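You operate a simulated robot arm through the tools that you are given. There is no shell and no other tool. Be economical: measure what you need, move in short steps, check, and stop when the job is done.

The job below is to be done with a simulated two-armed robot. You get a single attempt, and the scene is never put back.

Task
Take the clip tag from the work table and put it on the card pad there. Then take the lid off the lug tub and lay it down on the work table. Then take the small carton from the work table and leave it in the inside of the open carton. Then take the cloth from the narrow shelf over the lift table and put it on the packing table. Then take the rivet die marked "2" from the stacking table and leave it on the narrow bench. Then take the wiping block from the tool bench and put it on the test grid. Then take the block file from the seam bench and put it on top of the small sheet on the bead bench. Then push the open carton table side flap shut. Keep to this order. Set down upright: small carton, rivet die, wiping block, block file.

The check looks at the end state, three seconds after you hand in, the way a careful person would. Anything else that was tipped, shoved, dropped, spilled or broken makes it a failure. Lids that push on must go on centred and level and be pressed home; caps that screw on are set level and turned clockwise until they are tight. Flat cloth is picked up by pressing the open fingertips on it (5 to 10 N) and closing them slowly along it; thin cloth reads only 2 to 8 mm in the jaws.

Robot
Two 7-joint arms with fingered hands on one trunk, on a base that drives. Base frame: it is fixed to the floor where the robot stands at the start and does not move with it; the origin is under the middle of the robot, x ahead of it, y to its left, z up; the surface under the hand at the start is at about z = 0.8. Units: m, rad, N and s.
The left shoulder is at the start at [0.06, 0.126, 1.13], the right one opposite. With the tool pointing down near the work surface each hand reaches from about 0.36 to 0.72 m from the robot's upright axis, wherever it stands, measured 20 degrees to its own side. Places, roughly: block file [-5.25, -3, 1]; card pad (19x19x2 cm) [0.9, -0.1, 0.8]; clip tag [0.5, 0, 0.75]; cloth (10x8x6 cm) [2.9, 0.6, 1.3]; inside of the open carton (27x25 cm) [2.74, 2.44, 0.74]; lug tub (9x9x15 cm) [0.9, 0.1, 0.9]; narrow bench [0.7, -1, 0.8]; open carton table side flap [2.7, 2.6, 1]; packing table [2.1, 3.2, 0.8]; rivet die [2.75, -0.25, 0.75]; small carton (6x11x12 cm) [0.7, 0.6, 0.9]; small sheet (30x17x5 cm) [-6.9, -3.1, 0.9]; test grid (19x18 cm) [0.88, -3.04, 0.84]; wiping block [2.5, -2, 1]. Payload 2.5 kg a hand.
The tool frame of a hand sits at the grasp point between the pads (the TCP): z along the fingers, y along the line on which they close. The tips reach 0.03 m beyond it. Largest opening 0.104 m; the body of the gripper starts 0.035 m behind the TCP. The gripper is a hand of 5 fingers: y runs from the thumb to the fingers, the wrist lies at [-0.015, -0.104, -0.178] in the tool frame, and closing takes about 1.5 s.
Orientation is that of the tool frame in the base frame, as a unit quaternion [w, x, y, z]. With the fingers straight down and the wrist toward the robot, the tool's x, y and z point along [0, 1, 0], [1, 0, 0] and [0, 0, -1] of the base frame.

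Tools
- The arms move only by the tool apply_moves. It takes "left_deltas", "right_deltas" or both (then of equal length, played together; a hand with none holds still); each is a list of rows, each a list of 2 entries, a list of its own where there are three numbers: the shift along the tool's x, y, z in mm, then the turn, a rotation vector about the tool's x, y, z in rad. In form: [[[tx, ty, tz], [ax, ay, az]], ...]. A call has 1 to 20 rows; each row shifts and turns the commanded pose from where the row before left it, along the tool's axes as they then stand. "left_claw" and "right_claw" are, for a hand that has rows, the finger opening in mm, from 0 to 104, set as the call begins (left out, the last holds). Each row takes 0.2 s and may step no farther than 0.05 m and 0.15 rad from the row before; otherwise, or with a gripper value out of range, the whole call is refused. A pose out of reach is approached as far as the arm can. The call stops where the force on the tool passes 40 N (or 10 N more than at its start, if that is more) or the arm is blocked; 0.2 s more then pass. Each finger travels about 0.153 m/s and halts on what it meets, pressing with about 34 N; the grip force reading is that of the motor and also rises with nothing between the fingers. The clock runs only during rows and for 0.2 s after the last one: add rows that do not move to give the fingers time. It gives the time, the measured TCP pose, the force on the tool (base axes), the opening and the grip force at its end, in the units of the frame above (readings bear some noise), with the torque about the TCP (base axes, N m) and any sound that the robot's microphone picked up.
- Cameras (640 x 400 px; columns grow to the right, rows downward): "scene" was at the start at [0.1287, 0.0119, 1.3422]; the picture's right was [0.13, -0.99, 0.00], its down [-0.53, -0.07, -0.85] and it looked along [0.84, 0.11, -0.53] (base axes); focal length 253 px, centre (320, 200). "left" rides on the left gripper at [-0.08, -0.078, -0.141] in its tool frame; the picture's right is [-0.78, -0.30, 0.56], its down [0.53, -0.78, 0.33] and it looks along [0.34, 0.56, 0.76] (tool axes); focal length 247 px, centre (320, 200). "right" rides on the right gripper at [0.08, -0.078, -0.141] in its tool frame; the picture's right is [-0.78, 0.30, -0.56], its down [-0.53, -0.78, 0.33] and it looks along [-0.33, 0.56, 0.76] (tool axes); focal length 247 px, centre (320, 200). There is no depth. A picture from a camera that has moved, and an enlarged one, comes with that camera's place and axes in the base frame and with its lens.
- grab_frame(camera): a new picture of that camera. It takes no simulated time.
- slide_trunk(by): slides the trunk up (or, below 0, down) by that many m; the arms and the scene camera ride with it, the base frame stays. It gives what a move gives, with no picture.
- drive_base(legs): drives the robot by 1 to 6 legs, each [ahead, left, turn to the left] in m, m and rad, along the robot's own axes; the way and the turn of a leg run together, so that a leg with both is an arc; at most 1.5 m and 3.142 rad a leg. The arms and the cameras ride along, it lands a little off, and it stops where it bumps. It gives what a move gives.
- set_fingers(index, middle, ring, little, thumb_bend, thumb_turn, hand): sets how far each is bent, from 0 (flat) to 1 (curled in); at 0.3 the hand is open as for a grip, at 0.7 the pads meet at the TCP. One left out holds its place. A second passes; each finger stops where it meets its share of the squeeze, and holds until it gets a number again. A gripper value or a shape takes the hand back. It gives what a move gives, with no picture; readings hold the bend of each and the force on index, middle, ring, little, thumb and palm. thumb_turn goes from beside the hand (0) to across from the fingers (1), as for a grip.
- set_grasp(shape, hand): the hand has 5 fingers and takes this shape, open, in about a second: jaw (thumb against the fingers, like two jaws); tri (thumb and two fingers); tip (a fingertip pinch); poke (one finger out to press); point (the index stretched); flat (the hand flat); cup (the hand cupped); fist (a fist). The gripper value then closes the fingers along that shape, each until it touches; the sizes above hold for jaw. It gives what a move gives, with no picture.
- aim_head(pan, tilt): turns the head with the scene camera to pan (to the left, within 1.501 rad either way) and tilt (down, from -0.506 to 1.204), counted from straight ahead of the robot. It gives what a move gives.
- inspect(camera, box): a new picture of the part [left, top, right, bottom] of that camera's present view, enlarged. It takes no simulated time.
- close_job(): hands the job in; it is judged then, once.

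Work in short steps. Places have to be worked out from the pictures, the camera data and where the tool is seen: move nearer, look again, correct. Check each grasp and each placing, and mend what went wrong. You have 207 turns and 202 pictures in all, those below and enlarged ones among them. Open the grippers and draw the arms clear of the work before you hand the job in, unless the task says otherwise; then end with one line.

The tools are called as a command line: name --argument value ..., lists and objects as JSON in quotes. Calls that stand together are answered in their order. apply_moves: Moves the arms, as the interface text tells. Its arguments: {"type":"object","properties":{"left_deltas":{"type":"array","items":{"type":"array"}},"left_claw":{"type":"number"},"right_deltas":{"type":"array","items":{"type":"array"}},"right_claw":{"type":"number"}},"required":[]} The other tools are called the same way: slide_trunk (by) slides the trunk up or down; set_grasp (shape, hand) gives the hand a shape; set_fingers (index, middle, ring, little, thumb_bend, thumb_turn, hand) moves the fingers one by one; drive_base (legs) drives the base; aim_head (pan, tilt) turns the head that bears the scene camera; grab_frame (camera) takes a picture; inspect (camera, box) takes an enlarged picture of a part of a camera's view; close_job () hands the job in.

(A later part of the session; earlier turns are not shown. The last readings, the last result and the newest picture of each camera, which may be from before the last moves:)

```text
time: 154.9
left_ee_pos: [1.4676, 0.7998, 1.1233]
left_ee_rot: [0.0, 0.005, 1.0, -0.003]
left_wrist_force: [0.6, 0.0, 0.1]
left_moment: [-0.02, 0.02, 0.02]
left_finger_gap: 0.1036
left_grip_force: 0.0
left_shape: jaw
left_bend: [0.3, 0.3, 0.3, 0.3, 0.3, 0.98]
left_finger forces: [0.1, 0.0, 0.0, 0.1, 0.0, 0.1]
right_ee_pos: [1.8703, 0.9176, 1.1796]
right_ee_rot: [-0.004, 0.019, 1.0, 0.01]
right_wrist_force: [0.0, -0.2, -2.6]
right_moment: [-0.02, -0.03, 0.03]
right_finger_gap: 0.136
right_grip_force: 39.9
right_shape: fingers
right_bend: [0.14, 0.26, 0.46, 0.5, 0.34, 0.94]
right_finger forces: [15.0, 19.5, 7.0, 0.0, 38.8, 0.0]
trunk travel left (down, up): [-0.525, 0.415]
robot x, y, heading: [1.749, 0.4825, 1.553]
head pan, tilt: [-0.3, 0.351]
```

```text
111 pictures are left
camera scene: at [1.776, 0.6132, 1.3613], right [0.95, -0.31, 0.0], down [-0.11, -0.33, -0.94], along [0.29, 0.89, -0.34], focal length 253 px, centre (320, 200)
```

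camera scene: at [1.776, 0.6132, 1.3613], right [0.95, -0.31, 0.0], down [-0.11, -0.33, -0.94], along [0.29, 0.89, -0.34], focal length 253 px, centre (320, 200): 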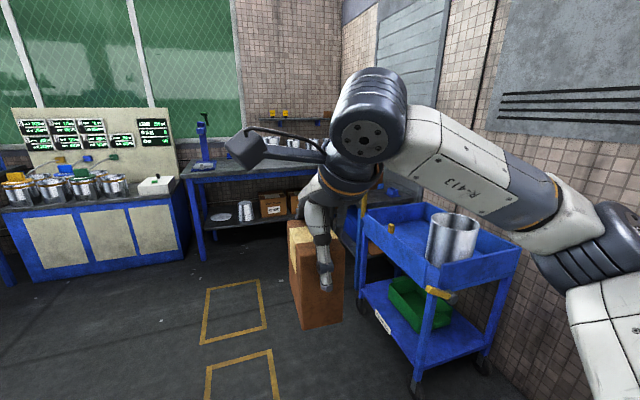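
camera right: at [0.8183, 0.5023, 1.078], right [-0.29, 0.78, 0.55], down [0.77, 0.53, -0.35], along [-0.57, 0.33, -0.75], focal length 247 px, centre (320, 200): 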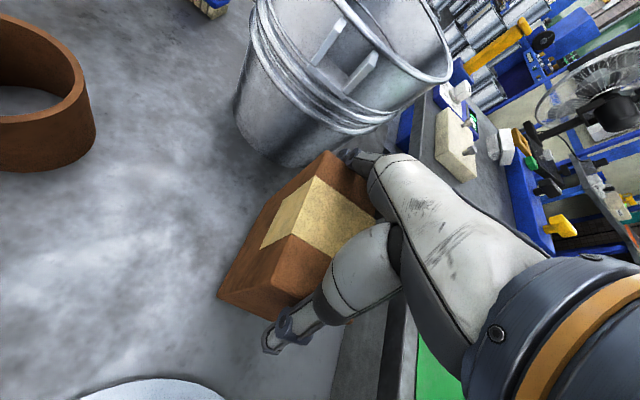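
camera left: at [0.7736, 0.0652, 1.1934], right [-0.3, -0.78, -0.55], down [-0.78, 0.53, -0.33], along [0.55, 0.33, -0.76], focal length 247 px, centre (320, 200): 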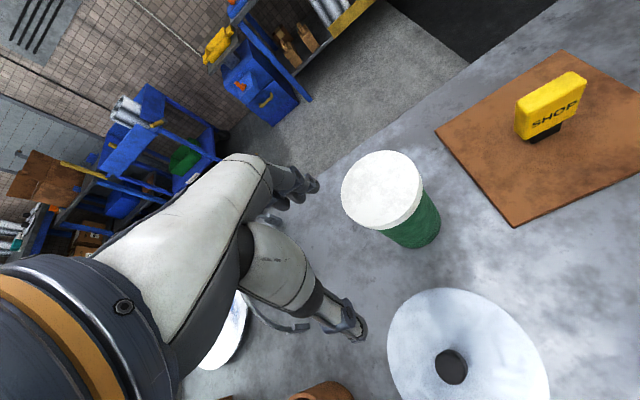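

The blue cart occupies x≈2.35–2.9, y≈1.2–1.7; the carton stands behind it. Drive ahead 1.4 m along x≈1.75 and look right.

drive_base --legs '[[1.4, 0.05, 0]]'

aim_head --pan -0.75 --tilt 0.5

grab_frame --camera "scene"

aim_head --pan 0.0 --tilt 0.6

grab_frame --camera "scene"

```text
time: 161.9
left_ee_pos: [1.4427, 2.2074, 1.1236]
left_ee_rot: [0.001, 0.006, 1.0, -0.003]
left_wrist_force: [-0.3, 0.4, 0.7]
left_moment: [0.03, 0.0, 0.0]
left_finger_gap: 0.104
left_grip_force: 0.1
left_shape: jaw
left_bend: [0.3, 0.3, 0.3, 0.3, 0.3, 0.98]
left_finger forces: [0.1, 0.1, 0.1, 0.0, 0.0, 0.1]
right_ee_pos: [1.8477, 2.3237, 1.1792]
right_ee_rot: [-0.005, 0.019, 1.0, 0.009]
right_wrist_force: [-0.9, -0.3, -2.3]
right_moment: [0.0, -0.01, 0.02]
right_finger_gap: 0.1356
right_grip_force: 39.5
right_shape: fingers
right_bend: [0.14, 0.26, 0.46, 0.5, 0.34, 0.94]
right_finger forces: [14.8, 19.7, 7.1, 0.1, 38.2, 0.0]
trunk travel left (down, up): [-0.525, 0.415]
robot x, y, heading: [1.722, 1.8907, 1.548]
head pan, tilt: [-0.3, 0.351]
```

```text
time: 162.8
left_ee_pos: [1.4426, 2.2075, 1.1247]
left_ee_rot: [0.001, 0.006, 1.0, -0.002]
left_wrist_force: [0.0, -0.7, -1.2]
left_moment: [0.01, 0.0, -0.01]
left_finger_gap: 0.104
left_grip_force: 0.1
left_shape: jaw
left_bend: [0.3, 0.3, 0.3, 0.3, 0.3, 0.98]
left_finger forces: [0.0, 0.1, 0.0, 0.1, 0.1, 0.0]
right_ee_pos: [1.8487, 2.3249, 1.178]
right_ee_rot: [-0.004, 0.019, 1.0, 0.01]
right_wrist_force: [0.0, 0.1, -2.3]
right_moment: [-0.01, -0.01, -0.02]
right_finger_gap: 0.1355
right_grip_force: 39.4
right_shape: fingers
right_bend: [0.14, 0.26, 0.46, 0.5, 0.34, 0.94]
right_finger forces: [14.7, 19.8, 7.1, 0.0, 38.3, 0.1]
trunk travel left (down, up): [-0.525, 0.415]
robot x, y, heading: [1.7251, 1.8906, 1.551]
head pan, tilt: [-0.75, 0.499]
```

```text
110 pictures are left
camera scene: at [1.7857, 1.9968, 1.3477], right [0.72, -0.69, 0.0], down [-0.33, -0.34, -0.88], along [0.61, 0.63, -0.48], focal length 253 px, centre (320, 200)
```

scene: 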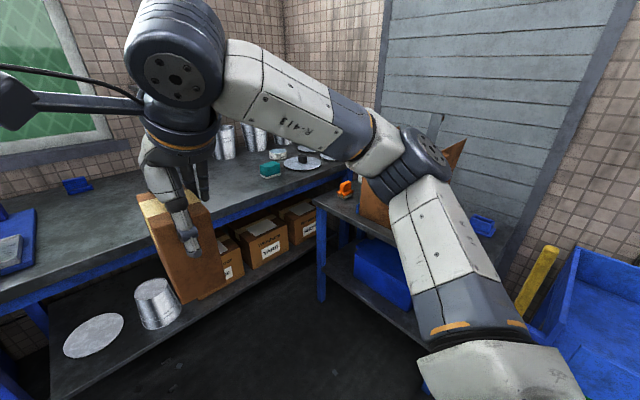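

```text
time: 163.9
left_ee_pos: [1.4429, 2.2071, 1.1235]
left_ee_rot: [0.001, 0.006, 1.0, -0.003]
left_wrist_force: [-0.8, 0.5, 0.1]
left_moment: [0.02, 0.02, 0.01]
left_finger_gap: 0.1042
left_grip_force: 0.1
left_shape: jaw
left_bend: [0.3, 0.3, 0.3, 0.3, 0.3, 0.98]
left_finger forces: [0.0, 0.0, 0.0, 0.0, 0.0, 0.0]
right_ee_pos: [1.8473, 2.3244, 1.1783]
right_ee_rot: [-0.004, 0.019, 1.0, 0.01]
right_wrist_force: [0.5, 0.4, -2.2]
right_moment: [-0.02, -0.01, 0.01]
right_finger_gap: 0.1351
right_grip_force: 40.1
right_shape: fingers
right_bend: [0.14, 0.26, 0.46, 0.5, 0.34, 0.94]
right_finger forces: [14.8, 19.7, 7.1, 0.0, 38.1, 0.0]
trunk travel left (down, up): [-0.525, 0.415]
robot x, y, heading: [1.7222, 1.8899, 1.555]
head pan, tilt: [0.0, 0.6]
```

```text
109 pictures are left
camera scene: at [1.7242, 2.0198, 1.3386], right [1.0, -0.02, 0.0], down [-0.01, -0.56, -0.83], along [0.02, 0.82, -0.56], focal length 253 px, centre (320, 200)
```

scene: 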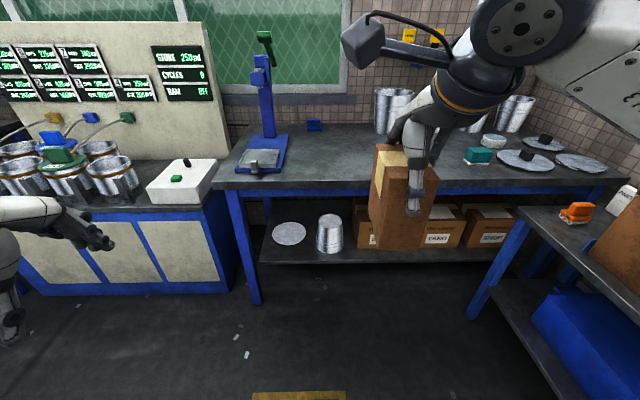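

Packing table front edge y≈2.92; carton table from x≈2.4. Turn right to face +x, shift left to y≈2.45, and look at the open carton.

drive_base --legs '[[0, 0, -1.555], [0, 0.5, 0]]'

aim_head --pan 0.1 --tilt 0.5

grab_frame --camera "scene"

```text
time: 170.6
left_ee_pos: [2.0092, 2.6776, 1.1243]
left_ee_rot: [-0.001, 0.694, 0.72, -0.002]
left_wrist_force: [-0.3, 0.2, -0.5]
left_moment: [0.01, 0.02, -0.03]
left_finger_gap: 0.104
left_grip_force: 0.1
left_shape: jaw
left_bend: [0.3, 0.3, 0.3, 0.3, 0.3, 0.98]
left_finger forces: [0.0, 0.0, 0.1, 0.0, 0.1, 0.0]
right_ee_pos: [2.1444, 2.2792, 1.1785]
right_ee_rot: [0.003, 0.704, 0.71, 0.01]
right_wrist_force: [-0.1, 0.4, -2.4]
right_moment: [-0.01, 0.0, 0.02]
right_finger_gap: 0.1348
right_grip_force: 38.6
right_shape: fingers
right_bend: [0.14, 0.26, 0.46, 0.5, 0.35, 0.94]
right_finger forces: [14.4, 19.3, 7.1, 0.0, 36.8, 0.0]
trunk travel left (down, up): [-0.525, 0.415]
robot x, y, heading: [1.7068, 2.3852, 0.027]
head pan, tilt: [0.0, 0.6]
```

```text
time: 171.2
left_ee_pos: [2.01, 2.6776, 1.1238]
left_ee_rot: [-0.001, 0.694, 0.72, -0.001]
left_wrist_force: [0.4, 0.6, -0.6]
left_moment: [-0.01, -0.01, -0.01]
left_finger_gap: 0.1038
left_grip_force: 0.0
left_shape: jaw
left_bend: [0.3, 0.3, 0.3, 0.3, 0.3, 0.98]
left_finger forces: [0.1, 0.0, 0.0, 0.0, 0.1, 0.0]
right_ee_pos: [2.1453, 2.2796, 1.1781]
right_ee_rot: [0.002, 0.704, 0.71, 0.009]
right_wrist_force: [0.0, -0.3, -2.5]
right_moment: [-0.02, 0.04, -0.02]
right_finger_gap: 0.1351
right_grip_force: 38.7
right_shape: fingers
right_bend: [0.14, 0.26, 0.46, 0.5, 0.35, 0.94]
right_finger forces: [14.2, 19.2, 7.1, 0.0, 36.8, 0.1]
trunk travel left (down, up): [-0.525, 0.415]
robot x, y, heading: [1.7057, 2.3786, 0.03]
head pan, tilt: [0.099, 0.499]
```

```text
108 pictures are left
camera scene: at [1.8364, 2.3968, 1.3476], right [0.13, -0.99, 0.0], down [-0.48, -0.06, -0.88], along [0.87, 0.11, -0.48], focal length 253 px, centre (320, 200)
```

scene: 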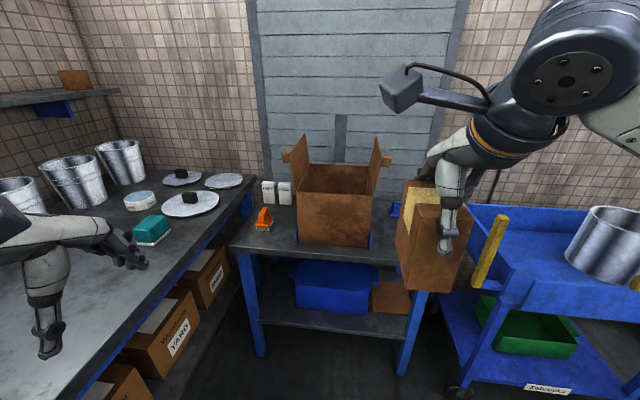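

The open carton: walls to z≈0.96, floor ≈0.74, inside x≈2.6–2.87, y≈2.32–2.56, side flaps upright to ≈1.14. I raise the trunk 0.2 m so the load clears the flaps, then shift left, advance and yaw slightly right.

slide_trunk --by 0.2

drive_base --legs '[[0, 0.23, 0], [0.4, 0, 0], [0, 0, -0.22]]'

aim_head --pan 0.2 --tilt 0.75

grab_frame --camera "scene"

```text
time: 173.4
left_ee_pos: [2.0081, 2.6786, 1.3232]
left_ee_rot: [-0.001, 0.694, 0.72, -0.002]
left_wrist_force: [-0.1, -0.1, 0.4]
left_moment: [-0.02, 0.04, 0.03]
left_finger_gap: 0.104
left_grip_force: 0.0
left_shape: jaw
left_bend: [0.3, 0.3, 0.3, 0.3, 0.3, 0.98]
left_finger forces: [0.1, 0.0, 0.0, 0.1, 0.0, 0.0]
right_ee_pos: [2.1456, 2.2781, 1.3786]
right_ee_rot: [0.004, 0.703, 0.711, 0.009]
right_wrist_force: [-1.2, -0.7, -1.6]
right_moment: [-0.05, 0.04, 0.0]
right_finger_gap: 0.1346
right_grip_force: 38.5
right_shape: fingers
right_bend: [0.14, 0.26, 0.46, 0.5, 0.35, 0.94]
right_finger forces: [14.3, 19.3, 7.1, 0.1, 36.6, 0.0]
trunk travel left (down, up): [-0.725, 0.215]
robot x, y, heading: [1.7118, 2.3876, 0.029]
head pan, tilt: [0.099, 0.499]
```

```text
time: 178.0
left_ee_pos: [2.4652, 2.8465, 1.3235]
left_ee_rot: [-0.002, 0.767, 0.641, -0.002]
left_wrist_force: [0.1, 0.0, 0.0]
left_moment: [0.0, 0.0, -0.01]
left_finger_gap: 0.1039
left_grip_force: 0.1
left_shape: jaw
left_bend: [0.3, 0.3, 0.3, 0.3, 0.3, 0.98]
left_finger forces: [0.0, 0.0, 0.1, 0.1, 0.0, 0.0]
right_ee_pos: [2.5118, 2.4273, 1.3793]
right_ee_rot: [0.004, 0.776, 0.631, 0.009]
right_wrist_force: [-0.2, 0.9, -2.4]
right_moment: [0.0, 0.02, -0.03]
right_finger_gap: 0.1349
right_grip_force: 38.2
right_shape: fingers
right_bend: [0.15, 0.26, 0.46, 0.5, 0.35, 0.94]
right_finger forces: [14.2, 19.3, 7.2, 0.0, 36.3, 0.0]
trunk travel left (down, up): [-0.725, 0.215]
robot x, y, heading: [2.1085, 2.6245, -0.183]
head pan, tilt: [0.099, 0.499]
```

```text
time: 178.8
left_ee_pos: [2.4655, 2.8463, 1.3235]
left_ee_rot: [-0.002, 0.768, 0.641, -0.002]
left_wrist_force: [-0.9, -0.6, 0.4]
left_moment: [-0.01, 0.0, -0.02]
left_finger_gap: 0.1042
left_grip_force: 0.1
left_shape: jaw
left_bend: [0.3, 0.3, 0.3, 0.3, 0.3, 0.98]
left_finger forces: [0.0, 0.0, 0.1, 0.0, 0.0, 0.0]
right_ee_pos: [2.5129, 2.427, 1.3784]
right_ee_rot: [0.004, 0.777, 0.63, 0.009]
right_wrist_force: [0.7, 0.1, -2.1]
right_moment: [-0.04, 0.04, 0.01]
right_finger_gap: 0.1344
right_grip_force: 38.6
right_shape: fingers
right_bend: [0.15, 0.26, 0.46, 0.5, 0.35, 0.94]
right_finger forces: [14.2, 19.3, 7.0, 0.1, 36.4, 0.0]
trunk travel left (down, up): [-0.725, 0.215]
robot x, y, heading: [2.1042, 2.6228, -0.188]
head pan, tilt: [0.201, 0.75]
```

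```text
107 pictures are left
camera scene: at [2.2287, 2.6183, 1.5257], right [0.01, -1.0, 0.0], down [-0.68, -0.01, -0.73], along [0.73, 0.01, -0.68], focal length 253 px, centre (320, 200)
```

scene: 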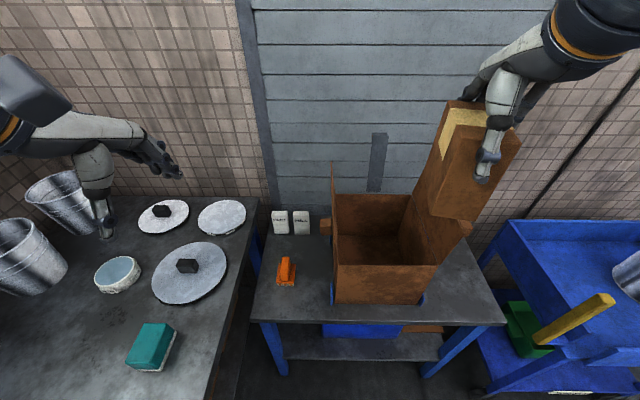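

Opening is x 2.592–2.852, y 2.323–2.584. I advance 0.12 m and then bring the small carton over (2.745, 2.455), still above the flaps.

drive_base --legs '[[0.12, 0, 0]]'

apply_moves --right_deltas '[[[24, 34, 0], [0, 0, 0]], [[24, 34, 0], [0, 0, 0]], [[24, 33, 0], [0, 0, 0]], [[0, 0, 0], [0, 0, 0]]]'

grab_frame --camera "scene"

grab_frame --camera "right"

```text
time: 180.0
left_ee_pos: [2.5787, 2.825, 1.3235]
left_ee_rot: [-0.001, 0.768, 0.641, -0.002]
left_wrist_force: [0.3, 0.0, 0.3]
left_moment: [-0.01, 0.03, 0.01]
left_finger_gap: 0.1042
left_grip_force: 0.0
left_shape: jaw
left_bend: [0.3, 0.3, 0.3, 0.3, 0.3, 0.98]
left_finger forces: [0.0, 0.0, 0.1, 0.0, 0.1, 0.0]
right_ee_pos: [2.6286, 2.4054, 1.3781]
right_ee_rot: [0.004, 0.776, 0.631, 0.009]
right_wrist_force: [0.2, -0.1, -2.7]
right_moment: [0.0, 0.05, 0.01]
right_finger_gap: 0.1346
right_grip_force: 38.5
right_shape: fingers
right_bend: [0.15, 0.26, 0.46, 0.5, 0.35, 0.94]
right_finger forces: [14.3, 19.4, 7.1, 0.1, 36.3, 0.0]
trunk travel left (down, up): [-0.725, 0.215]
robot x, y, heading: [2.2239, 2.6017, -0.194]
head pan, tilt: [0.201, 0.75]
```

```text
time: 181.0
left_ee_pos: [2.5796, 2.8248, 1.3227]
left_ee_rot: [0.0, 0.768, 0.641, -0.002]
left_wrist_force: [-0.5, -0.5, -0.3]
left_moment: [0.02, 0.05, -0.02]
left_finger_gap: 0.1041
left_grip_force: 0.1
left_shape: jaw
left_bend: [0.3, 0.3, 0.3, 0.3, 0.3, 0.98]
left_finger forces: [0.0, 0.0, 0.0, 0.0, 0.1, 0.0]
right_ee_pos: [2.7421, 2.4557, 1.3802]
right_ee_rot: [0.005, 0.777, 0.63, 0.009]
right_wrist_force: [0.3, -0.7, -2.6]
right_moment: [0.02, 0.02, 0.02]
right_finger_gap: 0.1343
right_grip_force: 37.4
right_shape: fingers
right_bend: [0.15, 0.26, 0.46, 0.5, 0.35, 0.94]
right_finger forces: [14.1, 19.4, 7.1, 0.1, 36.1, 0.0]
trunk travel left (down, up): [-0.725, 0.215]
robot x, y, heading: [2.2211, 2.603, -0.186]
head pan, tilt: [0.201, 0.75]
```

```text
106 pictures are left
camera scene: at [2.3433, 2.596, 1.5257], right [0.01, -1.0, 0.0], down [-0.68, -0.01, -0.73], along [0.73, 0.01, -0.68], focal length 253 px, centre (320, 200)
```

scene: 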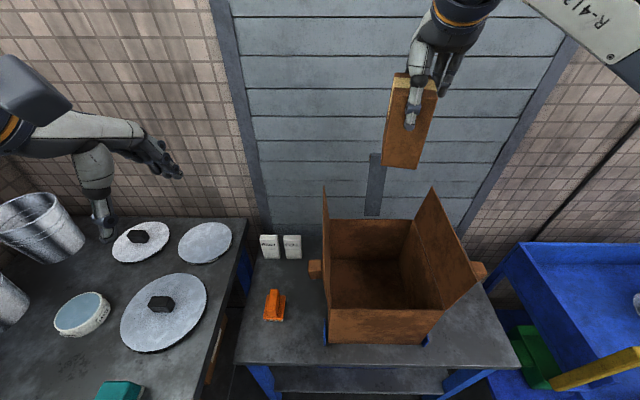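

```text
105 pictures are left
camera right: at [2.68, 2.55, 1.5204], right [0.12, -0.82, 0.56], down [-0.86, -0.36, -0.35], along [0.49, -0.44, -0.75], focal length 247 px, centre (320, 200)
```

right: 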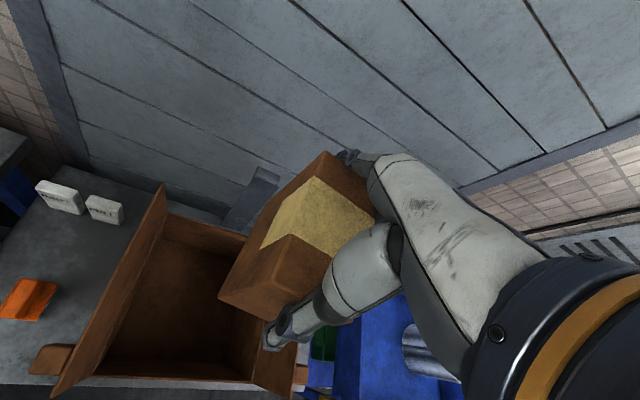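

Opening re-measured at centre (2.728, 2.453). Lower 0.3 m and check clearances.

apply_moves --right_deltas '[[[0, 0, 40], [0, 0, 0]], [[0, 0, 40], [0, 0, 0]], [[0, 0, 40], [0, 0, 0]], [[0, 0, 40], [0, 0, 0]], [[0, 0, 40], [0, 0, 0]], [[0, 0, 40], [0, 0, 0]], [[0, 0, 40], [0, 0, 0]], [[0, 0, 0], [0, 0, 0]]]'

grab_frame --camera "scene"

grab_frame --camera "right"

```text
time: 182.8
left_ee_pos: [2.5793, 2.8261, 1.3225]
left_ee_rot: [0.001, 0.768, 0.641, -0.002]
left_wrist_force: [0.5, -0.3, -0.8]
left_moment: [0.0, 0.0, 0.01]
left_finger_gap: 0.1038
left_grip_force: 0.1
left_shape: jaw
left_bend: [0.3, 0.3, 0.3, 0.3, 0.3, 0.98]
left_finger forces: [0.0, 0.1, 0.1, 0.1, 0.0, 0.1]
right_ee_pos: [2.7487, 2.4576, 1.1022]
right_ee_rot: [0.004, 0.776, 0.631, 0.01]
right_wrist_force: [-0.3, -0.6, -2.2]
right_moment: [-0.03, 0.02, 0.02]
right_finger_gap: 0.1339
right_grip_force: 37.7
right_shape: fingers
right_bend: [0.15, 0.26, 0.47, 0.5, 0.36, 0.94]
right_finger forces: [14.0, 19.0, 7.1, 0.1, 35.3, 0.0]
trunk travel left (down, up): [-0.725, 0.215]
robot x, y, heading: [2.2259, 2.6023, -0.19]
head pan, tilt: [0.201, 0.75]
```

```text
104 pictures are left
camera scene: at [2.3436, 2.5968, 1.5257], right [0.01, -1.0, 0.0], down [-0.68, -0.01, -0.73], along [0.73, 0.01, -0.68], focal length 253 px, centre (320, 200)
```

scene: 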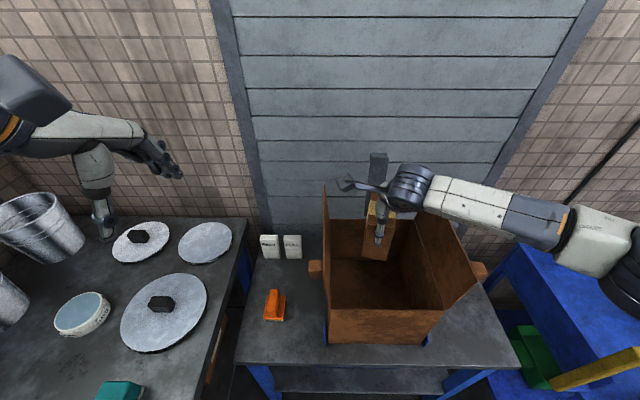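

```text
103 pictures are left
camera right: at [2.6866, 2.5516, 1.2427], right [0.12, -0.82, 0.55], down [-0.86, -0.36, -0.35], along [0.49, -0.44, -0.75], focal length 247 px, centre (320, 200)
```

right: 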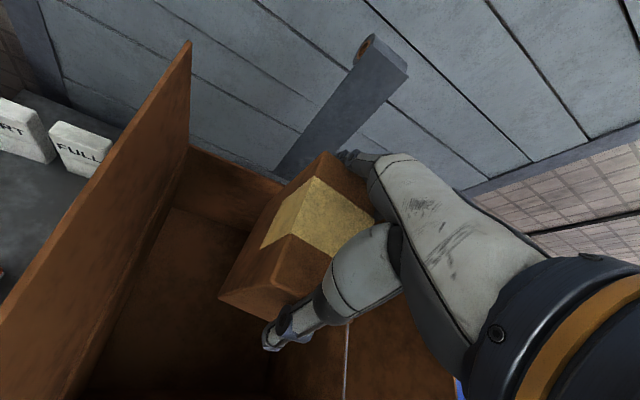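

The forearm lies almost sideways over the right flap; lowering further would hit it. Better: a nearly straight arm from directly in front, entering between the flaps over the low near wall, with the trunk doing the vertical travel. First raise back out and back off.

apply_moves --right_deltas '[[[0, 0, -40], [0, 0, 0]], [[0, 0, -40], [0, 0, 0]], [[0, 0, -40], [0, 0, 0]], [[0, 0, -40], [0, 0, 0]], [[0, 0, -40], [0, 0, 0]], [[0, 0, -40], [0, 0, 0]], [[0, 0, -40], [0, 0, 0]], [[0, 0, 0], [0, 0, 0]]]'

drive_base --legs '[[-0.45, 0, 0], [0, 0, 0.19], [0, -0.11, 0]]'

slide_trunk --by 0.21

```text
time: 184.6
left_ee_pos: [2.5804, 2.8257, 1.3241]
left_ee_rot: [-0.002, 0.768, 0.641, -0.003]
left_wrist_force: [0.1, -0.3, -0.5]
left_moment: [0.0, 0.01, 0.0]
left_finger_gap: 0.1037
left_grip_force: 0.1
left_shape: jaw
left_bend: [0.3, 0.3, 0.3, 0.3, 0.3, 0.98]
left_finger forces: [0.0, 0.0, 0.0, 0.1, 0.2, 0.0]
right_ee_pos: [2.7413, 2.4545, 1.381]
right_ee_rot: [0.004, 0.776, 0.631, 0.009]
right_wrist_force: [-0.2, 0.0, -1.9]
right_moment: [0.0, 0.02, 0.0]
right_finger_gap: 0.1338
right_grip_force: 36.8
right_shape: fingers
right_bend: [0.15, 0.26, 0.47, 0.5, 0.36, 0.94]
right_finger forces: [13.5, 18.5, 7.1, 0.1, 34.3, 0.0]
trunk travel left (down, up): [-0.725, 0.215]
robot x, y, heading: [2.2243, 2.6061, -0.184]
head pan, tilt: [0.201, 0.75]
```

```text
time: 188.8
left_ee_pos: [2.0952, 2.8627, 1.3242]
left_ee_rot: [-0.001, 0.7, 0.714, -0.003]
left_wrist_force: [-0.6, 0.1, -0.4]
left_moment: [0.04, 0.04, 0.02]
left_finger_gap: 0.1041
left_grip_force: 0.1
left_shape: jaw
left_bend: [0.3, 0.3, 0.3, 0.3, 0.3, 0.98]
left_finger forces: [0.0, 0.0, 0.1, 0.0, 0.0, 0.0]
right_ee_pos: [2.3243, 2.5314, 1.3823]
right_ee_rot: [0.003, 0.71, 0.704, 0.01]
right_wrist_force: [0.6, -0.8, -2.1]
right_moment: [0.01, 0.01, -0.02]
right_finger_gap: 0.1337
right_grip_force: 36.5
right_shape: fingers
right_bend: [0.15, 0.26, 0.47, 0.5, 0.36, 0.94]
right_finger forces: [13.4, 18.6, 7.2, 0.0, 34.0, 0.1]
trunk travel left (down, up): [-0.725, 0.215]
robot x, y, heading: [1.7865, 2.574, 0.014]
head pan, tilt: [0.201, 0.75]
```

```text
time: 191.1
left_ee_pos: [2.0956, 2.8627, 1.5339]
left_ee_rot: [-0.001, 0.7, 0.714, -0.002]
left_wrist_force: [0.9, 0.1, 0.1]
left_moment: [0.0, -0.02, 0.02]
left_finger_gap: 0.104
left_grip_force: 0.0
left_shape: jaw
left_bend: [0.3, 0.3, 0.3, 0.3, 0.3, 0.98]
left_finger forces: [0.1, 0.1, 0.1, 0.0, 0.0, 0.1]
right_ee_pos: [2.3247, 2.5299, 1.5915]
right_ee_rot: [0.003, 0.71, 0.704, 0.01]
right_wrist_force: [0.1, 0.3, -2.6]
right_moment: [-0.02, 0.03, -0.03]
right_finger_gap: 0.1335
right_grip_force: 35.7
right_shape: fingers
right_bend: [0.15, 0.26, 0.47, 0.5, 0.36, 0.94]
right_finger forces: [13.3, 18.5, 7.1, 0.1, 33.8, 0.0]
trunk travel left (down, up): [-0.935, 0.005]
robot x, y, heading: [1.7851, 2.5732, 0.013]
head pan, tilt: [0.201, 0.75]
```

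Now put the arm in the extended pose (0.645 ahead, level with the right shoulder, TCP 1.205).

apply_moves --right_deltas '[[[-7.5, 0, 40], [0, 0, 0]], [[-7.5, 0, 40], [0, 0, 0]], [[-7.5, 0, 40], [0, 0, 0]], [[-7.5, 5, 40], [0, 0, 0]], [[-7.5, 10, 40], [0, 0, 0]], [[-7.5, 15, 40], [0, 0, 0]], [[-7.5, 15, 40], [0, 0, 0]], [[-7.5, 20, 36], [0, 0, 0]], [[-7.5, 20, 35], [0, 0, 0]], [[-7.5, 20, 35], [0, 0, 0]], [[0, 0, 0], [0, 0, 0]]]'

aim_head --pan 0.0 --tilt 0.75

grab_frame --camera "scene"

```text
time: 193.5
left_ee_pos: [2.0948, 2.862, 1.5346]
left_ee_rot: [0.0, 0.701, 0.713, -0.001]
left_wrist_force: [0.1, 0.6, -0.3]
left_moment: [-0.01, 0.0, 0.03]
left_finger_gap: 0.104
left_grip_force: 0.2
left_shape: jaw
left_bend: [0.3, 0.3, 0.3, 0.3, 0.3, 0.98]
left_finger forces: [0.1, 0.1, 0.0, 0.0, 0.0, 0.0]
right_ee_pos: [2.4353, 2.4593, 1.2058]
right_ee_rot: [0.003, 0.709, 0.705, 0.01]
right_wrist_force: [-0.4, 0.0, -2.5]
right_moment: [-0.01, 0.03, 0.0]
right_finger_gap: 0.133
right_grip_force: 36.1
right_shape: fingers
right_bend: [0.15, 0.26, 0.47, 0.5, 0.36, 0.94]
right_finger forces: [13.2, 18.5, 7.2, 0.0, 33.4, 0.0]
trunk travel left (down, up): [-0.935, 0.005]
robot x, y, heading: [1.7908, 2.5751, 0.016]
head pan, tilt: [0.201, 0.75]
```

```text
time: 194.2
left_ee_pos: [2.0948, 2.8623, 1.5334]
left_ee_rot: [-0.002, 0.699, 0.715, -0.003]
left_wrist_force: [0.2, 0.6, -0.1]
left_moment: [-0.03, -0.02, 0.02]
left_finger_gap: 0.1038
left_grip_force: 0.1
left_shape: jaw
left_bend: [0.3, 0.3, 0.3, 0.3, 0.3, 0.98]
left_finger forces: [0.0, 0.0, 0.0, 0.0, 0.0, 0.0]
right_ee_pos: [2.4357, 2.4594, 1.2064]
right_ee_rot: [0.004, 0.709, 0.705, 0.009]
right_wrist_force: [0.8, 0.1, -2.9]
right_moment: [0.01, 0.03, -0.02]
right_finger_gap: 0.1327
right_grip_force: 36.3
right_shape: fingers
right_bend: [0.15, 0.26, 0.47, 0.5, 0.36, 0.94]
right_finger forces: [13.2, 18.6, 7.1, 0.0, 33.3, 0.0]
trunk travel left (down, up): [-0.935, 0.005]
robot x, y, heading: [1.7879, 2.5753, 0.012]
head pan, tilt: [0.0, 0.75]
```

```text
102 pictures are left
camera scene: at [1.9111, 2.5755, 1.7357], right [0.01, -1.0, 0.0], down [-0.68, -0.01, -0.73], along [0.73, 0.01, -0.68], focal length 253 px, centre (320, 200)
```

scene: 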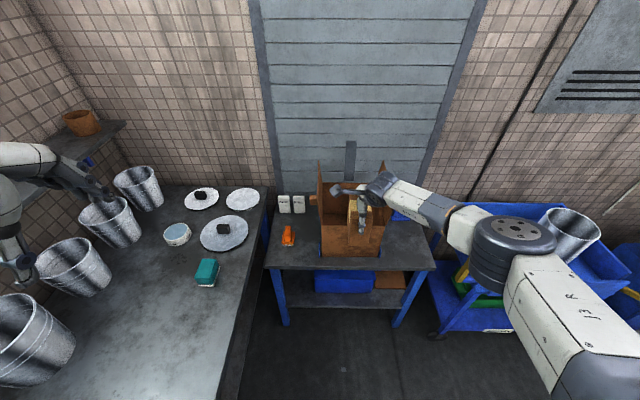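

The forearm now points mostly backwards and will cross the near wall between the flaps. Drive ahead 0.32 m.

drive_base --legs '[[0.32, 0, 0]]'

grab_frame --camera "scene"

grab_frame --camera "right"

```text
time: 196.3
left_ee_pos: [2.4123, 2.8645, 1.5344]
left_ee_rot: [0.0, 0.701, 0.713, -0.002]
left_wrist_force: [-0.1, 0.5, -0.3]
left_moment: [0.02, 0.0, 0.01]
left_finger_gap: 0.1037
left_grip_force: 0.0
left_shape: jaw
left_bend: [0.3, 0.3, 0.3, 0.3, 0.3, 0.98]
left_finger forces: [0.0, 0.0, 0.0, 0.0, 0.0, 0.1]
right_ee_pos: [2.753, 2.4616, 1.2072]
right_ee_rot: [0.004, 0.71, 0.704, 0.009]
right_wrist_force: [0.6, -0.8, -2.0]
right_moment: [0.0, 0.04, -0.01]
right_finger_gap: 0.1329
right_grip_force: 36.0
right_shape: fingers
right_bend: [0.15, 0.26, 0.47, 0.5, 0.36, 0.94]
right_finger forces: [12.9, 18.6, 7.3, 0.0, 33.0, 0.0]
trunk travel left (down, up): [-0.935, 0.005]
robot x, y, heading: [2.1069, 2.5753, 0.012]
head pan, tilt: [0.0, 0.75]
```

```text
101 pictures are left
camera scene: at [2.2283, 2.579, 1.7357], right [0.01, -1.0, 0.0], down [-0.68, -0.01, -0.73], along [0.73, 0.01, -0.68], focal length 253 px, centre (320, 200)
```

scene: 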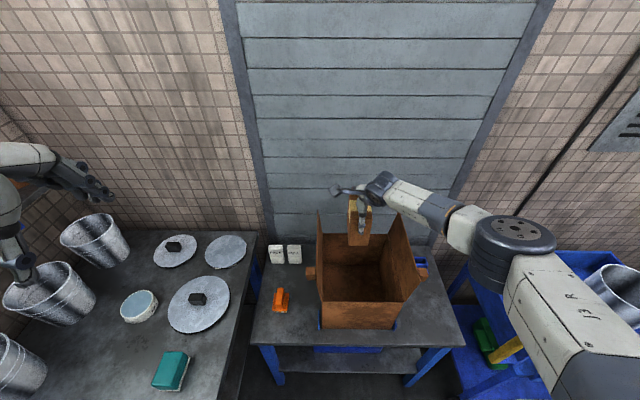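

```text
100 pictures are left
camera right: at [2.6744, 2.5427, 1.3465], right [0.28, -0.78, 0.56], down [-0.77, -0.53, -0.35], along [0.57, -0.33, -0.75], focal length 247 px, centre (320, 200)
```

right: 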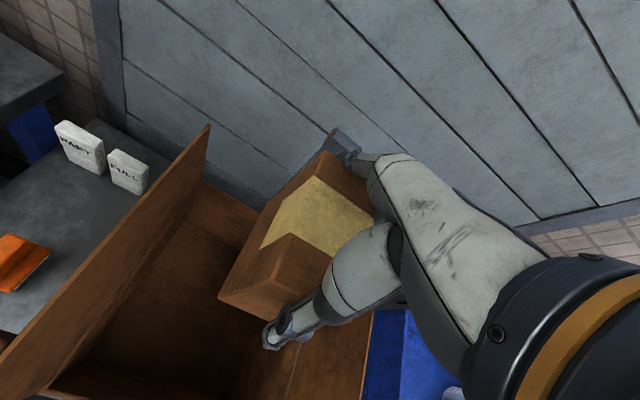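

The hand camera would come close to the left flap, so I shift 25 mm right, then lower by trunk 0.2 m and look.

apply_moves --right_deltas '[[[-25, 0, 0], [0, 0, 0]], [[0, 0, 0], [0, 0, 0]]]'

slide_trunk --by -0.2

grab_frame --camera "scene"

grab_frame --camera "right"

```text
time: 196.9
left_ee_pos: [2.4137, 2.8669, 1.5336]
left_ee_rot: [-0.001, 0.701, 0.713, -0.003]
left_wrist_force: [-0.3, 0.3, 0.4]
left_moment: [0.0, 0.02, 0.04]
left_finger_gap: 0.1035
left_grip_force: 0.0
left_shape: jaw
left_bend: [0.3, 0.3, 0.3, 0.3, 0.3, 0.98]
left_finger forces: [0.1, 0.1, 0.0, 0.0, 0.1, 0.1]
right_ee_pos: [2.7532, 2.4374, 1.205]
right_ee_rot: [0.003, 0.71, 0.704, 0.009]
right_wrist_force: [-0.3, 0.6, -2.3]
right_moment: [0.0, 0.02, -0.01]
right_finger_gap: 0.1327
right_grip_force: 35.6
right_shape: fingers
right_bend: [0.15, 0.26, 0.47, 0.5, 0.36, 0.94]
right_finger forces: [13.2, 18.7, 6.9, 0.0, 33.0, 0.1]
trunk travel left (down, up): [-0.935, 0.005]
robot x, y, heading: [2.1078, 2.5751, 0.008]
head pan, tilt: [0.0, 0.75]
```

```text
time: 199.1
left_ee_pos: [2.4137, 2.8662, 1.3336]
left_ee_rot: [-0.001, 0.701, 0.713, -0.002]
left_wrist_force: [0.6, -0.5, -0.9]
left_moment: [-0.01, -0.01, 0.04]
left_finger_gap: 0.1039
left_grip_force: 0.1
left_shape: jaw
left_bend: [0.3, 0.3, 0.3, 0.3, 0.3, 0.98]
left_finger forces: [0.0, 0.0, 0.1, 0.1, 0.0, 0.1]
right_ee_pos: [2.7542, 2.4364, 1.0068]
right_ee_rot: [0.003, 0.71, 0.704, 0.01]
right_wrist_force: [-0.2, 0.1, -1.9]
right_moment: [-0.02, 0.01, 0.0]
right_finger_gap: 0.1326
right_grip_force: 35.8
right_shape: fingers
right_bend: [0.15, 0.26, 0.47, 0.5, 0.37, 0.94]
right_finger forces: [13.1, 18.6, 7.1, 0.1, 33.0, 0.0]
trunk travel left (down, up): [-0.735, 0.205]
robot x, y, heading: [2.1039, 2.5793, 0.01]
head pan, tilt: [0.0, 0.75]
```

```text
99 pictures are left
camera scene: at [2.2285, 2.5789, 1.5357], right [0.01, -1.0, 0.0], down [-0.68, -0.01, -0.73], along [0.73, 0.01, -0.68], focal length 253 px, centre (320, 200)
```

scene: 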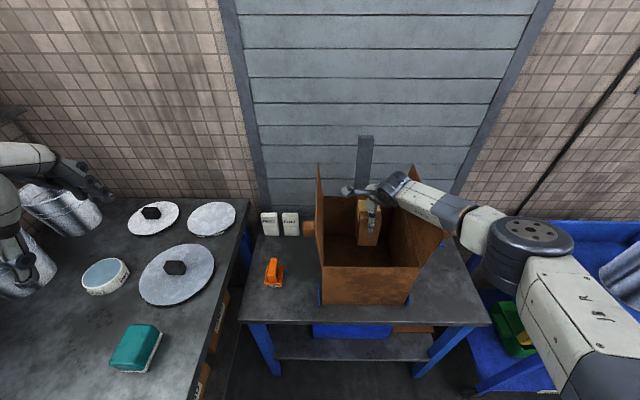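

```text
98 pictures are left
camera right: at [2.6749, 2.5164, 1.1461], right [0.28, -0.78, 0.56], down [-0.78, -0.53, -0.35], along [0.57, -0.33, -0.75], focal length 247 px, centre (320, 200)
```

right: 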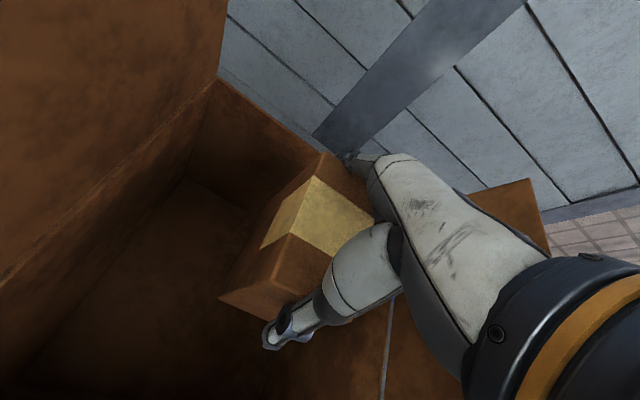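

Clearances look workable. Lower 0.1 m more by trunk and look again.

slide_trunk --by -0.1

inspect --camera "scene" --box '[280, 120, 500, 320]'

grab_frame --camera "right"

```text
time: 200.4
left_ee_pos: [2.4142, 2.8645, 1.2332]
left_ee_rot: [0.0, 0.701, 0.714, -0.002]
left_wrist_force: [0.2, 0.1, -1.4]
left_moment: [0.0, -0.02, 0.01]
left_finger_gap: 0.1039
left_grip_force: 0.2
left_shape: jaw
left_bend: [0.3, 0.3, 0.3, 0.3, 0.3, 0.98]
left_finger forces: [0.0, 0.0, 0.0, 0.1, 0.1, 0.0]
right_ee_pos: [2.7531, 2.4366, 0.9065]
right_ee_rot: [0.004, 0.711, 0.703, 0.01]
right_wrist_force: [0.1, -0.1, -2.9]
right_moment: [-0.03, 0.04, 0.0]
right_finger_gap: 0.133
right_grip_force: 36.3
right_shape: fingers
right_bend: [0.15, 0.26, 0.47, 0.5, 0.37, 0.94]
right_finger forces: [13.0, 18.6, 7.1, 0.1, 32.9, 0.0]
trunk travel left (down, up): [-0.635, 0.305]
robot x, y, heading: [2.1053, 2.5756, 0.007]
head pan, tilt: [0.0, 0.75]
```

```text
2.00 times, centred on (390, 220) of scene
camera zoom: at [2.2285, 2.5789, 1.4357], right [0.01, -1.0, 0.0], down [-0.68, -0.01, -0.73], along [0.73, 0.01, -0.68], focal length 506 px, centre (180, 160)
```

zoom: 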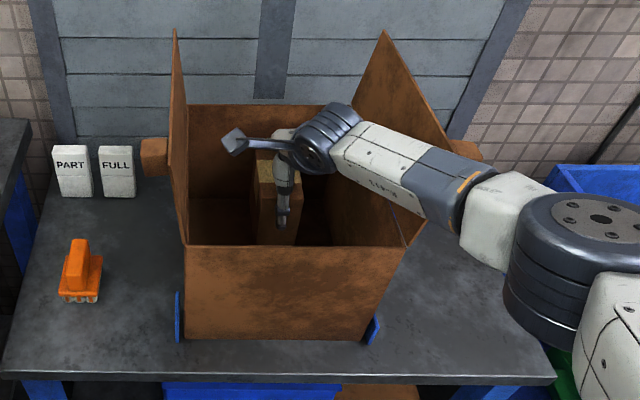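

```text
96 pictures are left
camera right: at [2.6749, 2.5164, 1.0461], right [0.28, -0.78, 0.56], down [-0.78, -0.53, -0.35], along [0.57, -0.33, -0.75], focal length 247 px, centre (320, 200)
```

right: 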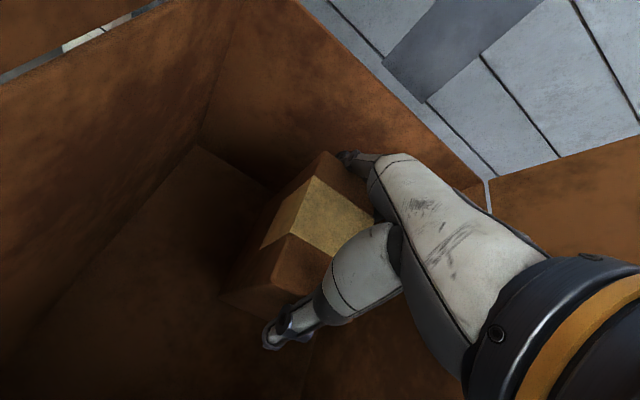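

The forearm would crowd the right flap's near corner, so I shift 25 mm toward me and 20 mm left, then lower 4 cm more.

apply_moves --right_deltas '[[[10, -12, 0], [0, 0, 0]], [[10, -13, 0], [0, 0, 0]], [[0, 0, 0], [0, 0, 0]]]'

slide_trunk --by -0.045

inspect --camera "scene" --box '[280, 120, 500, 320]'

```text
time: 201.2
left_ee_pos: [2.4127, 2.8654, 1.2335]
left_ee_rot: [-0.001, 0.701, 0.713, -0.002]
left_wrist_force: [-0.1, 0.4, 0.5]
left_moment: [0.0, -0.02, -0.01]
left_finger_gap: 0.1041
left_grip_force: 0.1
left_shape: jaw
left_bend: [0.3, 0.3, 0.3, 0.3, 0.3, 0.98]
left_finger forces: [0.0, 0.1, 0.0, 0.0, 0.1, 0.0]
right_ee_pos: [2.7294, 2.4551, 0.9067]
right_ee_rot: [0.003, 0.71, 0.704, 0.009]
right_wrist_force: [-0.6, 0.4, -2.0]
right_moment: [-0.02, 0.0, 0.01]
right_finger_gap: 0.1328
right_grip_force: 35.7
right_shape: fingers
right_bend: [0.15, 0.26, 0.47, 0.5, 0.37, 0.94]
right_finger forces: [13.0, 18.7, 7.1, 0.0, 33.1, 0.0]
trunk travel left (down, up): [-0.635, 0.305]
robot x, y, heading: [2.102, 2.5794, 0.01]
head pan, tilt: [0.0, 0.75]
```

```text
time: 202.1
left_ee_pos: [2.4138, 2.8649, 1.1895]
left_ee_rot: [-0.001, 0.701, 0.713, -0.002]
left_wrist_force: [-0.1, 0.4, -0.6]
left_moment: [0.01, 0.02, -0.01]
left_finger_gap: 0.1036
left_grip_force: 0.0
left_shape: jaw
left_bend: [0.3, 0.3, 0.3, 0.3, 0.3, 0.98]
left_finger forces: [0.0, 0.1, 0.1, 0.1, 0.0, 0.0]
right_ee_pos: [2.7301, 2.4567, 0.8621]
right_ee_rot: [0.003, 0.71, 0.704, 0.01]
right_wrist_force: [-0.7, -0.3, -2.2]
right_moment: [-0.02, 0.03, 0.02]
right_finger_gap: 0.1329
right_grip_force: 35.8
right_shape: fingers
right_bend: [0.15, 0.26, 0.47, 0.5, 0.37, 0.94]
right_finger forces: [12.9, 18.8, 7.1, 0.0, 33.1, 0.0]
trunk travel left (down, up): [-0.59, 0.35]
robot x, y, heading: [2.1094, 2.5725, 0.012]
head pan, tilt: [0.0, 0.75]
```

```text
2.00 times, centred on (390, 220) of scene
camera zoom: at [2.2284, 2.5789, 1.3907], right [0.01, -1.0, 0.0], down [-0.68, -0.01, -0.73], along [0.73, 0.01, -0.68], focal length 506 px, centre (180, 160)
```

zoom: 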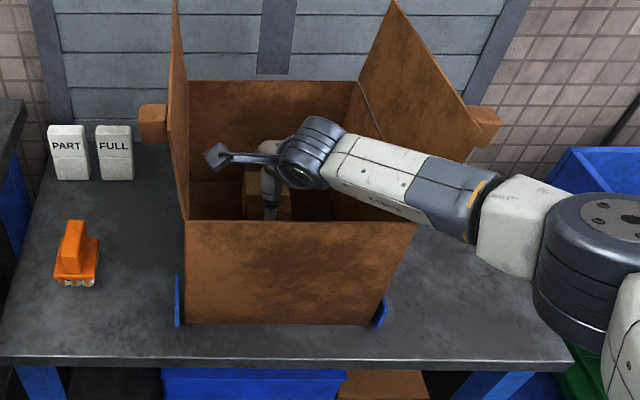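

Flap undisturbed. Lower in small arm steps until the carton touches the floor of the box.

apply_moves --right_deltas '[[[0, 0, 5], [0, 0, 0]], [[0, 0, 5], [0, 0, 0]], [[0, 0, 3], [0, 0, 0]]]'

apply_moves --right_deltas '[[[0, 0, 3], [0, 0, 0]], [[0, 0, 3], [0, 0, 0]]]'

apply_moves --right_deltas '[[[0, 0, 3], [0, 0, 0]], [[0, 0, 0], [0, 0, 0]]]'

```text
time: 202.9
left_ee_pos: [2.4109, 2.8665, 1.1902]
left_ee_rot: [0.0, 0.701, 0.713, -0.001]
left_wrist_force: [0.2, -0.5, 0.6]
left_moment: [0.0, 0.0, 0.03]
left_finger_gap: 0.1039
left_grip_force: 0.2
left_shape: jaw
left_bend: [0.3, 0.3, 0.3, 0.3, 0.3, 0.98]
left_finger forces: [0.0, 0.0, 0.0, 0.1, 0.1, 0.1]
right_ee_pos: [2.7296, 2.4556, 0.852]
right_ee_rot: [0.005, 0.71, 0.704, 0.013]
right_wrist_force: [-5.1, -2.4, 14.9]
right_moment: [0.04, -0.47, -0.04]
right_finger_gap: 0.1335
right_grip_force: 39.3
right_shape: fingers
right_bend: [0.15, 0.26, 0.47, 0.5, 0.36, 0.94]
right_finger forces: [16.2, 17.4, 7.3, 0.0, 37.5, 0.0]
trunk travel left (down, up): [-0.59, 0.35]
robot x, y, heading: [2.1038, 2.5796, 0.009]
head pan, tilt: [0.0, 0.75]
```

```text
time: 203.7
left_ee_pos: [2.4115, 2.8652, 1.188]
left_ee_rot: [0.0, 0.701, 0.713, -0.002]
left_wrist_force: [0.5, 0.3, -0.5]
left_moment: [0.01, 0.04, 0.01]
left_finger_gap: 0.1038
left_grip_force: 0.0
left_shape: jaw
left_bend: [0.3, 0.3, 0.3, 0.3, 0.3, 0.98]
left_finger forces: [0.1, 0.1, 0.1, 0.1, 0.0, 0.0]
right_ee_pos: [2.7349, 2.4573, 0.8514]
right_ee_rot: [0.008, 0.71, 0.704, 0.019]
right_wrist_force: [-1.6, -0.1, 14.6]
right_moment: [-0.03, -0.19, 0.01]
right_finger_gap: 0.1331
right_grip_force: 38.9
right_shape: fingers
right_bend: [0.15, 0.26, 0.47, 0.5, 0.37, 0.94]
right_finger forces: [14.8, 19.1, 7.1, 0.0, 36.8, 0.0]
trunk travel left (down, up): [-0.59, 0.35]
robot x, y, heading: [2.1047, 2.5784, 0.013]
head pan, tilt: [0.0, 0.75]
stopped in row 2 (right hand): the force on the tool passed its limit at 41 N (the readings are from after the stop); the commanded pose is now the measured one
```

```text
time: 204.3
left_ee_pos: [2.4105, 2.8665, 1.1896]
left_ee_rot: [0.0, 0.701, 0.713, -0.002]
left_wrist_force: [-0.3, 0.4, -0.9]
left_moment: [0.0, 0.01, 0.01]
left_finger_gap: 0.1039
left_grip_force: 0.0
left_shape: jaw
left_bend: [0.3, 0.3, 0.3, 0.3, 0.3, 0.98]
left_finger forces: [0.0, 0.0, 0.1, 0.1, 0.1, 0.0]
right_ee_pos: [2.7349, 2.4578, 0.8502]
right_ee_rot: [0.009, 0.71, 0.704, 0.019]
right_wrist_force: [0.8, -0.5, 28.6]
right_moment: [0.0, -0.08, 0.02]
right_finger_gap: 0.1332
right_grip_force: 41.1
right_shape: fingers
right_bend: [0.15, 0.26, 0.47, 0.5, 0.37, 0.94]
right_finger forces: [17.0, 20.1, 6.8, 0.0, 38.4, 0.0]
trunk travel left (down, up): [-0.59, 0.35]
robot x, y, heading: [2.1061, 2.5763, 0.003]
head pan, tilt: [0.0, 0.75]
```

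Floor contact. Ease 2 mm and open the fingers wide.

apply_moves --right_deltas '[[[0, 0, -3], [0, 0, 0]], [[0, 0, 0], [0, 0, 0]]]'

set_fingers --hand "right" --thumb_bend 0.08 --index 0.1 --middle 0.1 --ring 0.1 --little 0.1

grab_frame --camera "right"

```text
time: 204.9
left_ee_pos: [2.4126, 2.8662, 1.1888]
left_ee_rot: [0.0, 0.701, 0.713, -0.001]
left_wrist_force: [0.6, -0.4, -0.1]
left_moment: [-0.03, 0.01, -0.02]
left_finger_gap: 0.104
left_grip_force: 0.2
left_shape: jaw
left_bend: [0.3, 0.3, 0.3, 0.3, 0.3, 0.98]
left_finger forces: [0.1, 0.0, 0.0, 0.1, 0.0, 0.0]
right_ee_pos: [2.7342, 2.4574, 0.8509]
right_ee_rot: [0.007, 0.71, 0.703, 0.017]
right_wrist_force: [5.9, 2.2, 19.5]
right_moment: [-0.07, -0.35, 0.03]
right_finger_gap: 0.1332
right_grip_force: 39.0
right_shape: fingers
right_bend: [0.15, 0.26, 0.47, 0.5, 0.38, 0.94]
right_finger forces: [17.3, 20.8, 6.3, 0.1, 33.7, 0.0]
trunk travel left (down, up): [-0.59, 0.35]
robot x, y, heading: [2.1039, 2.5801, 0.007]
head pan, tilt: [0.0, 0.75]
```

```text
time: 205.9
left_ee_pos: [2.4125, 2.8658, 1.1886]
left_ee_rot: [0.0, 0.701, 0.713, -0.002]
left_wrist_force: [-1.1, 0.3, 0.5]
left_moment: [0.05, 0.01, -0.01]
left_finger_gap: 0.1037
left_grip_force: 0.0
left_shape: jaw
left_bend: [0.3, 0.3, 0.3, 0.3, 0.3, 0.98]
left_finger forces: [0.1, 0.0, 0.0, 0.0, 0.1, 0.0]
right_ee_pos: [2.7325, 2.4553, 0.8478]
right_ee_rot: [0.006, 0.71, 0.704, 0.014]
right_wrist_force: [0.5, 0.0, 2.9]
right_moment: [0.03, -0.17, -0.03]
right_finger_gap: 0.1493
right_grip_force: 1.8
right_shape: fingers
right_bend: [0.09, 0.1, 0.1, 0.1, 0.08, 0.97]
right_finger forces: [3.0, 0.0, 0.0, 0.0, 0.5, 0.0]
trunk travel left (down, up): [-0.59, 0.35]
robot x, y, heading: [2.1065, 2.5777, 0.017]
head pan, tilt: [0.0, 0.75]
```

```text
94 pictures are left
camera right: at [2.6521, 2.5365, 0.9865], right [0.27, -0.79, 0.56], down [-0.77, -0.52, -0.36], along [0.57, -0.33, -0.75], focal length 247 px, centre (320, 200)
```

right: 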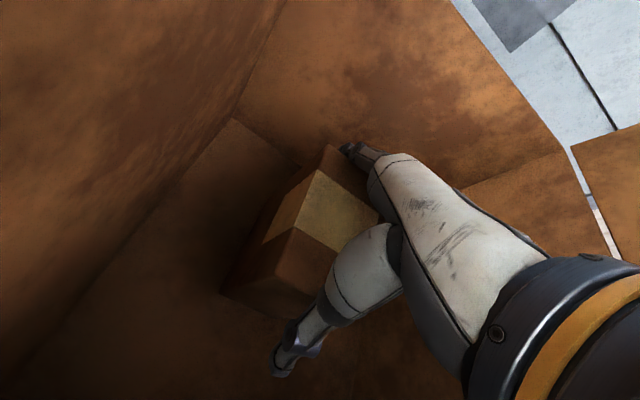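

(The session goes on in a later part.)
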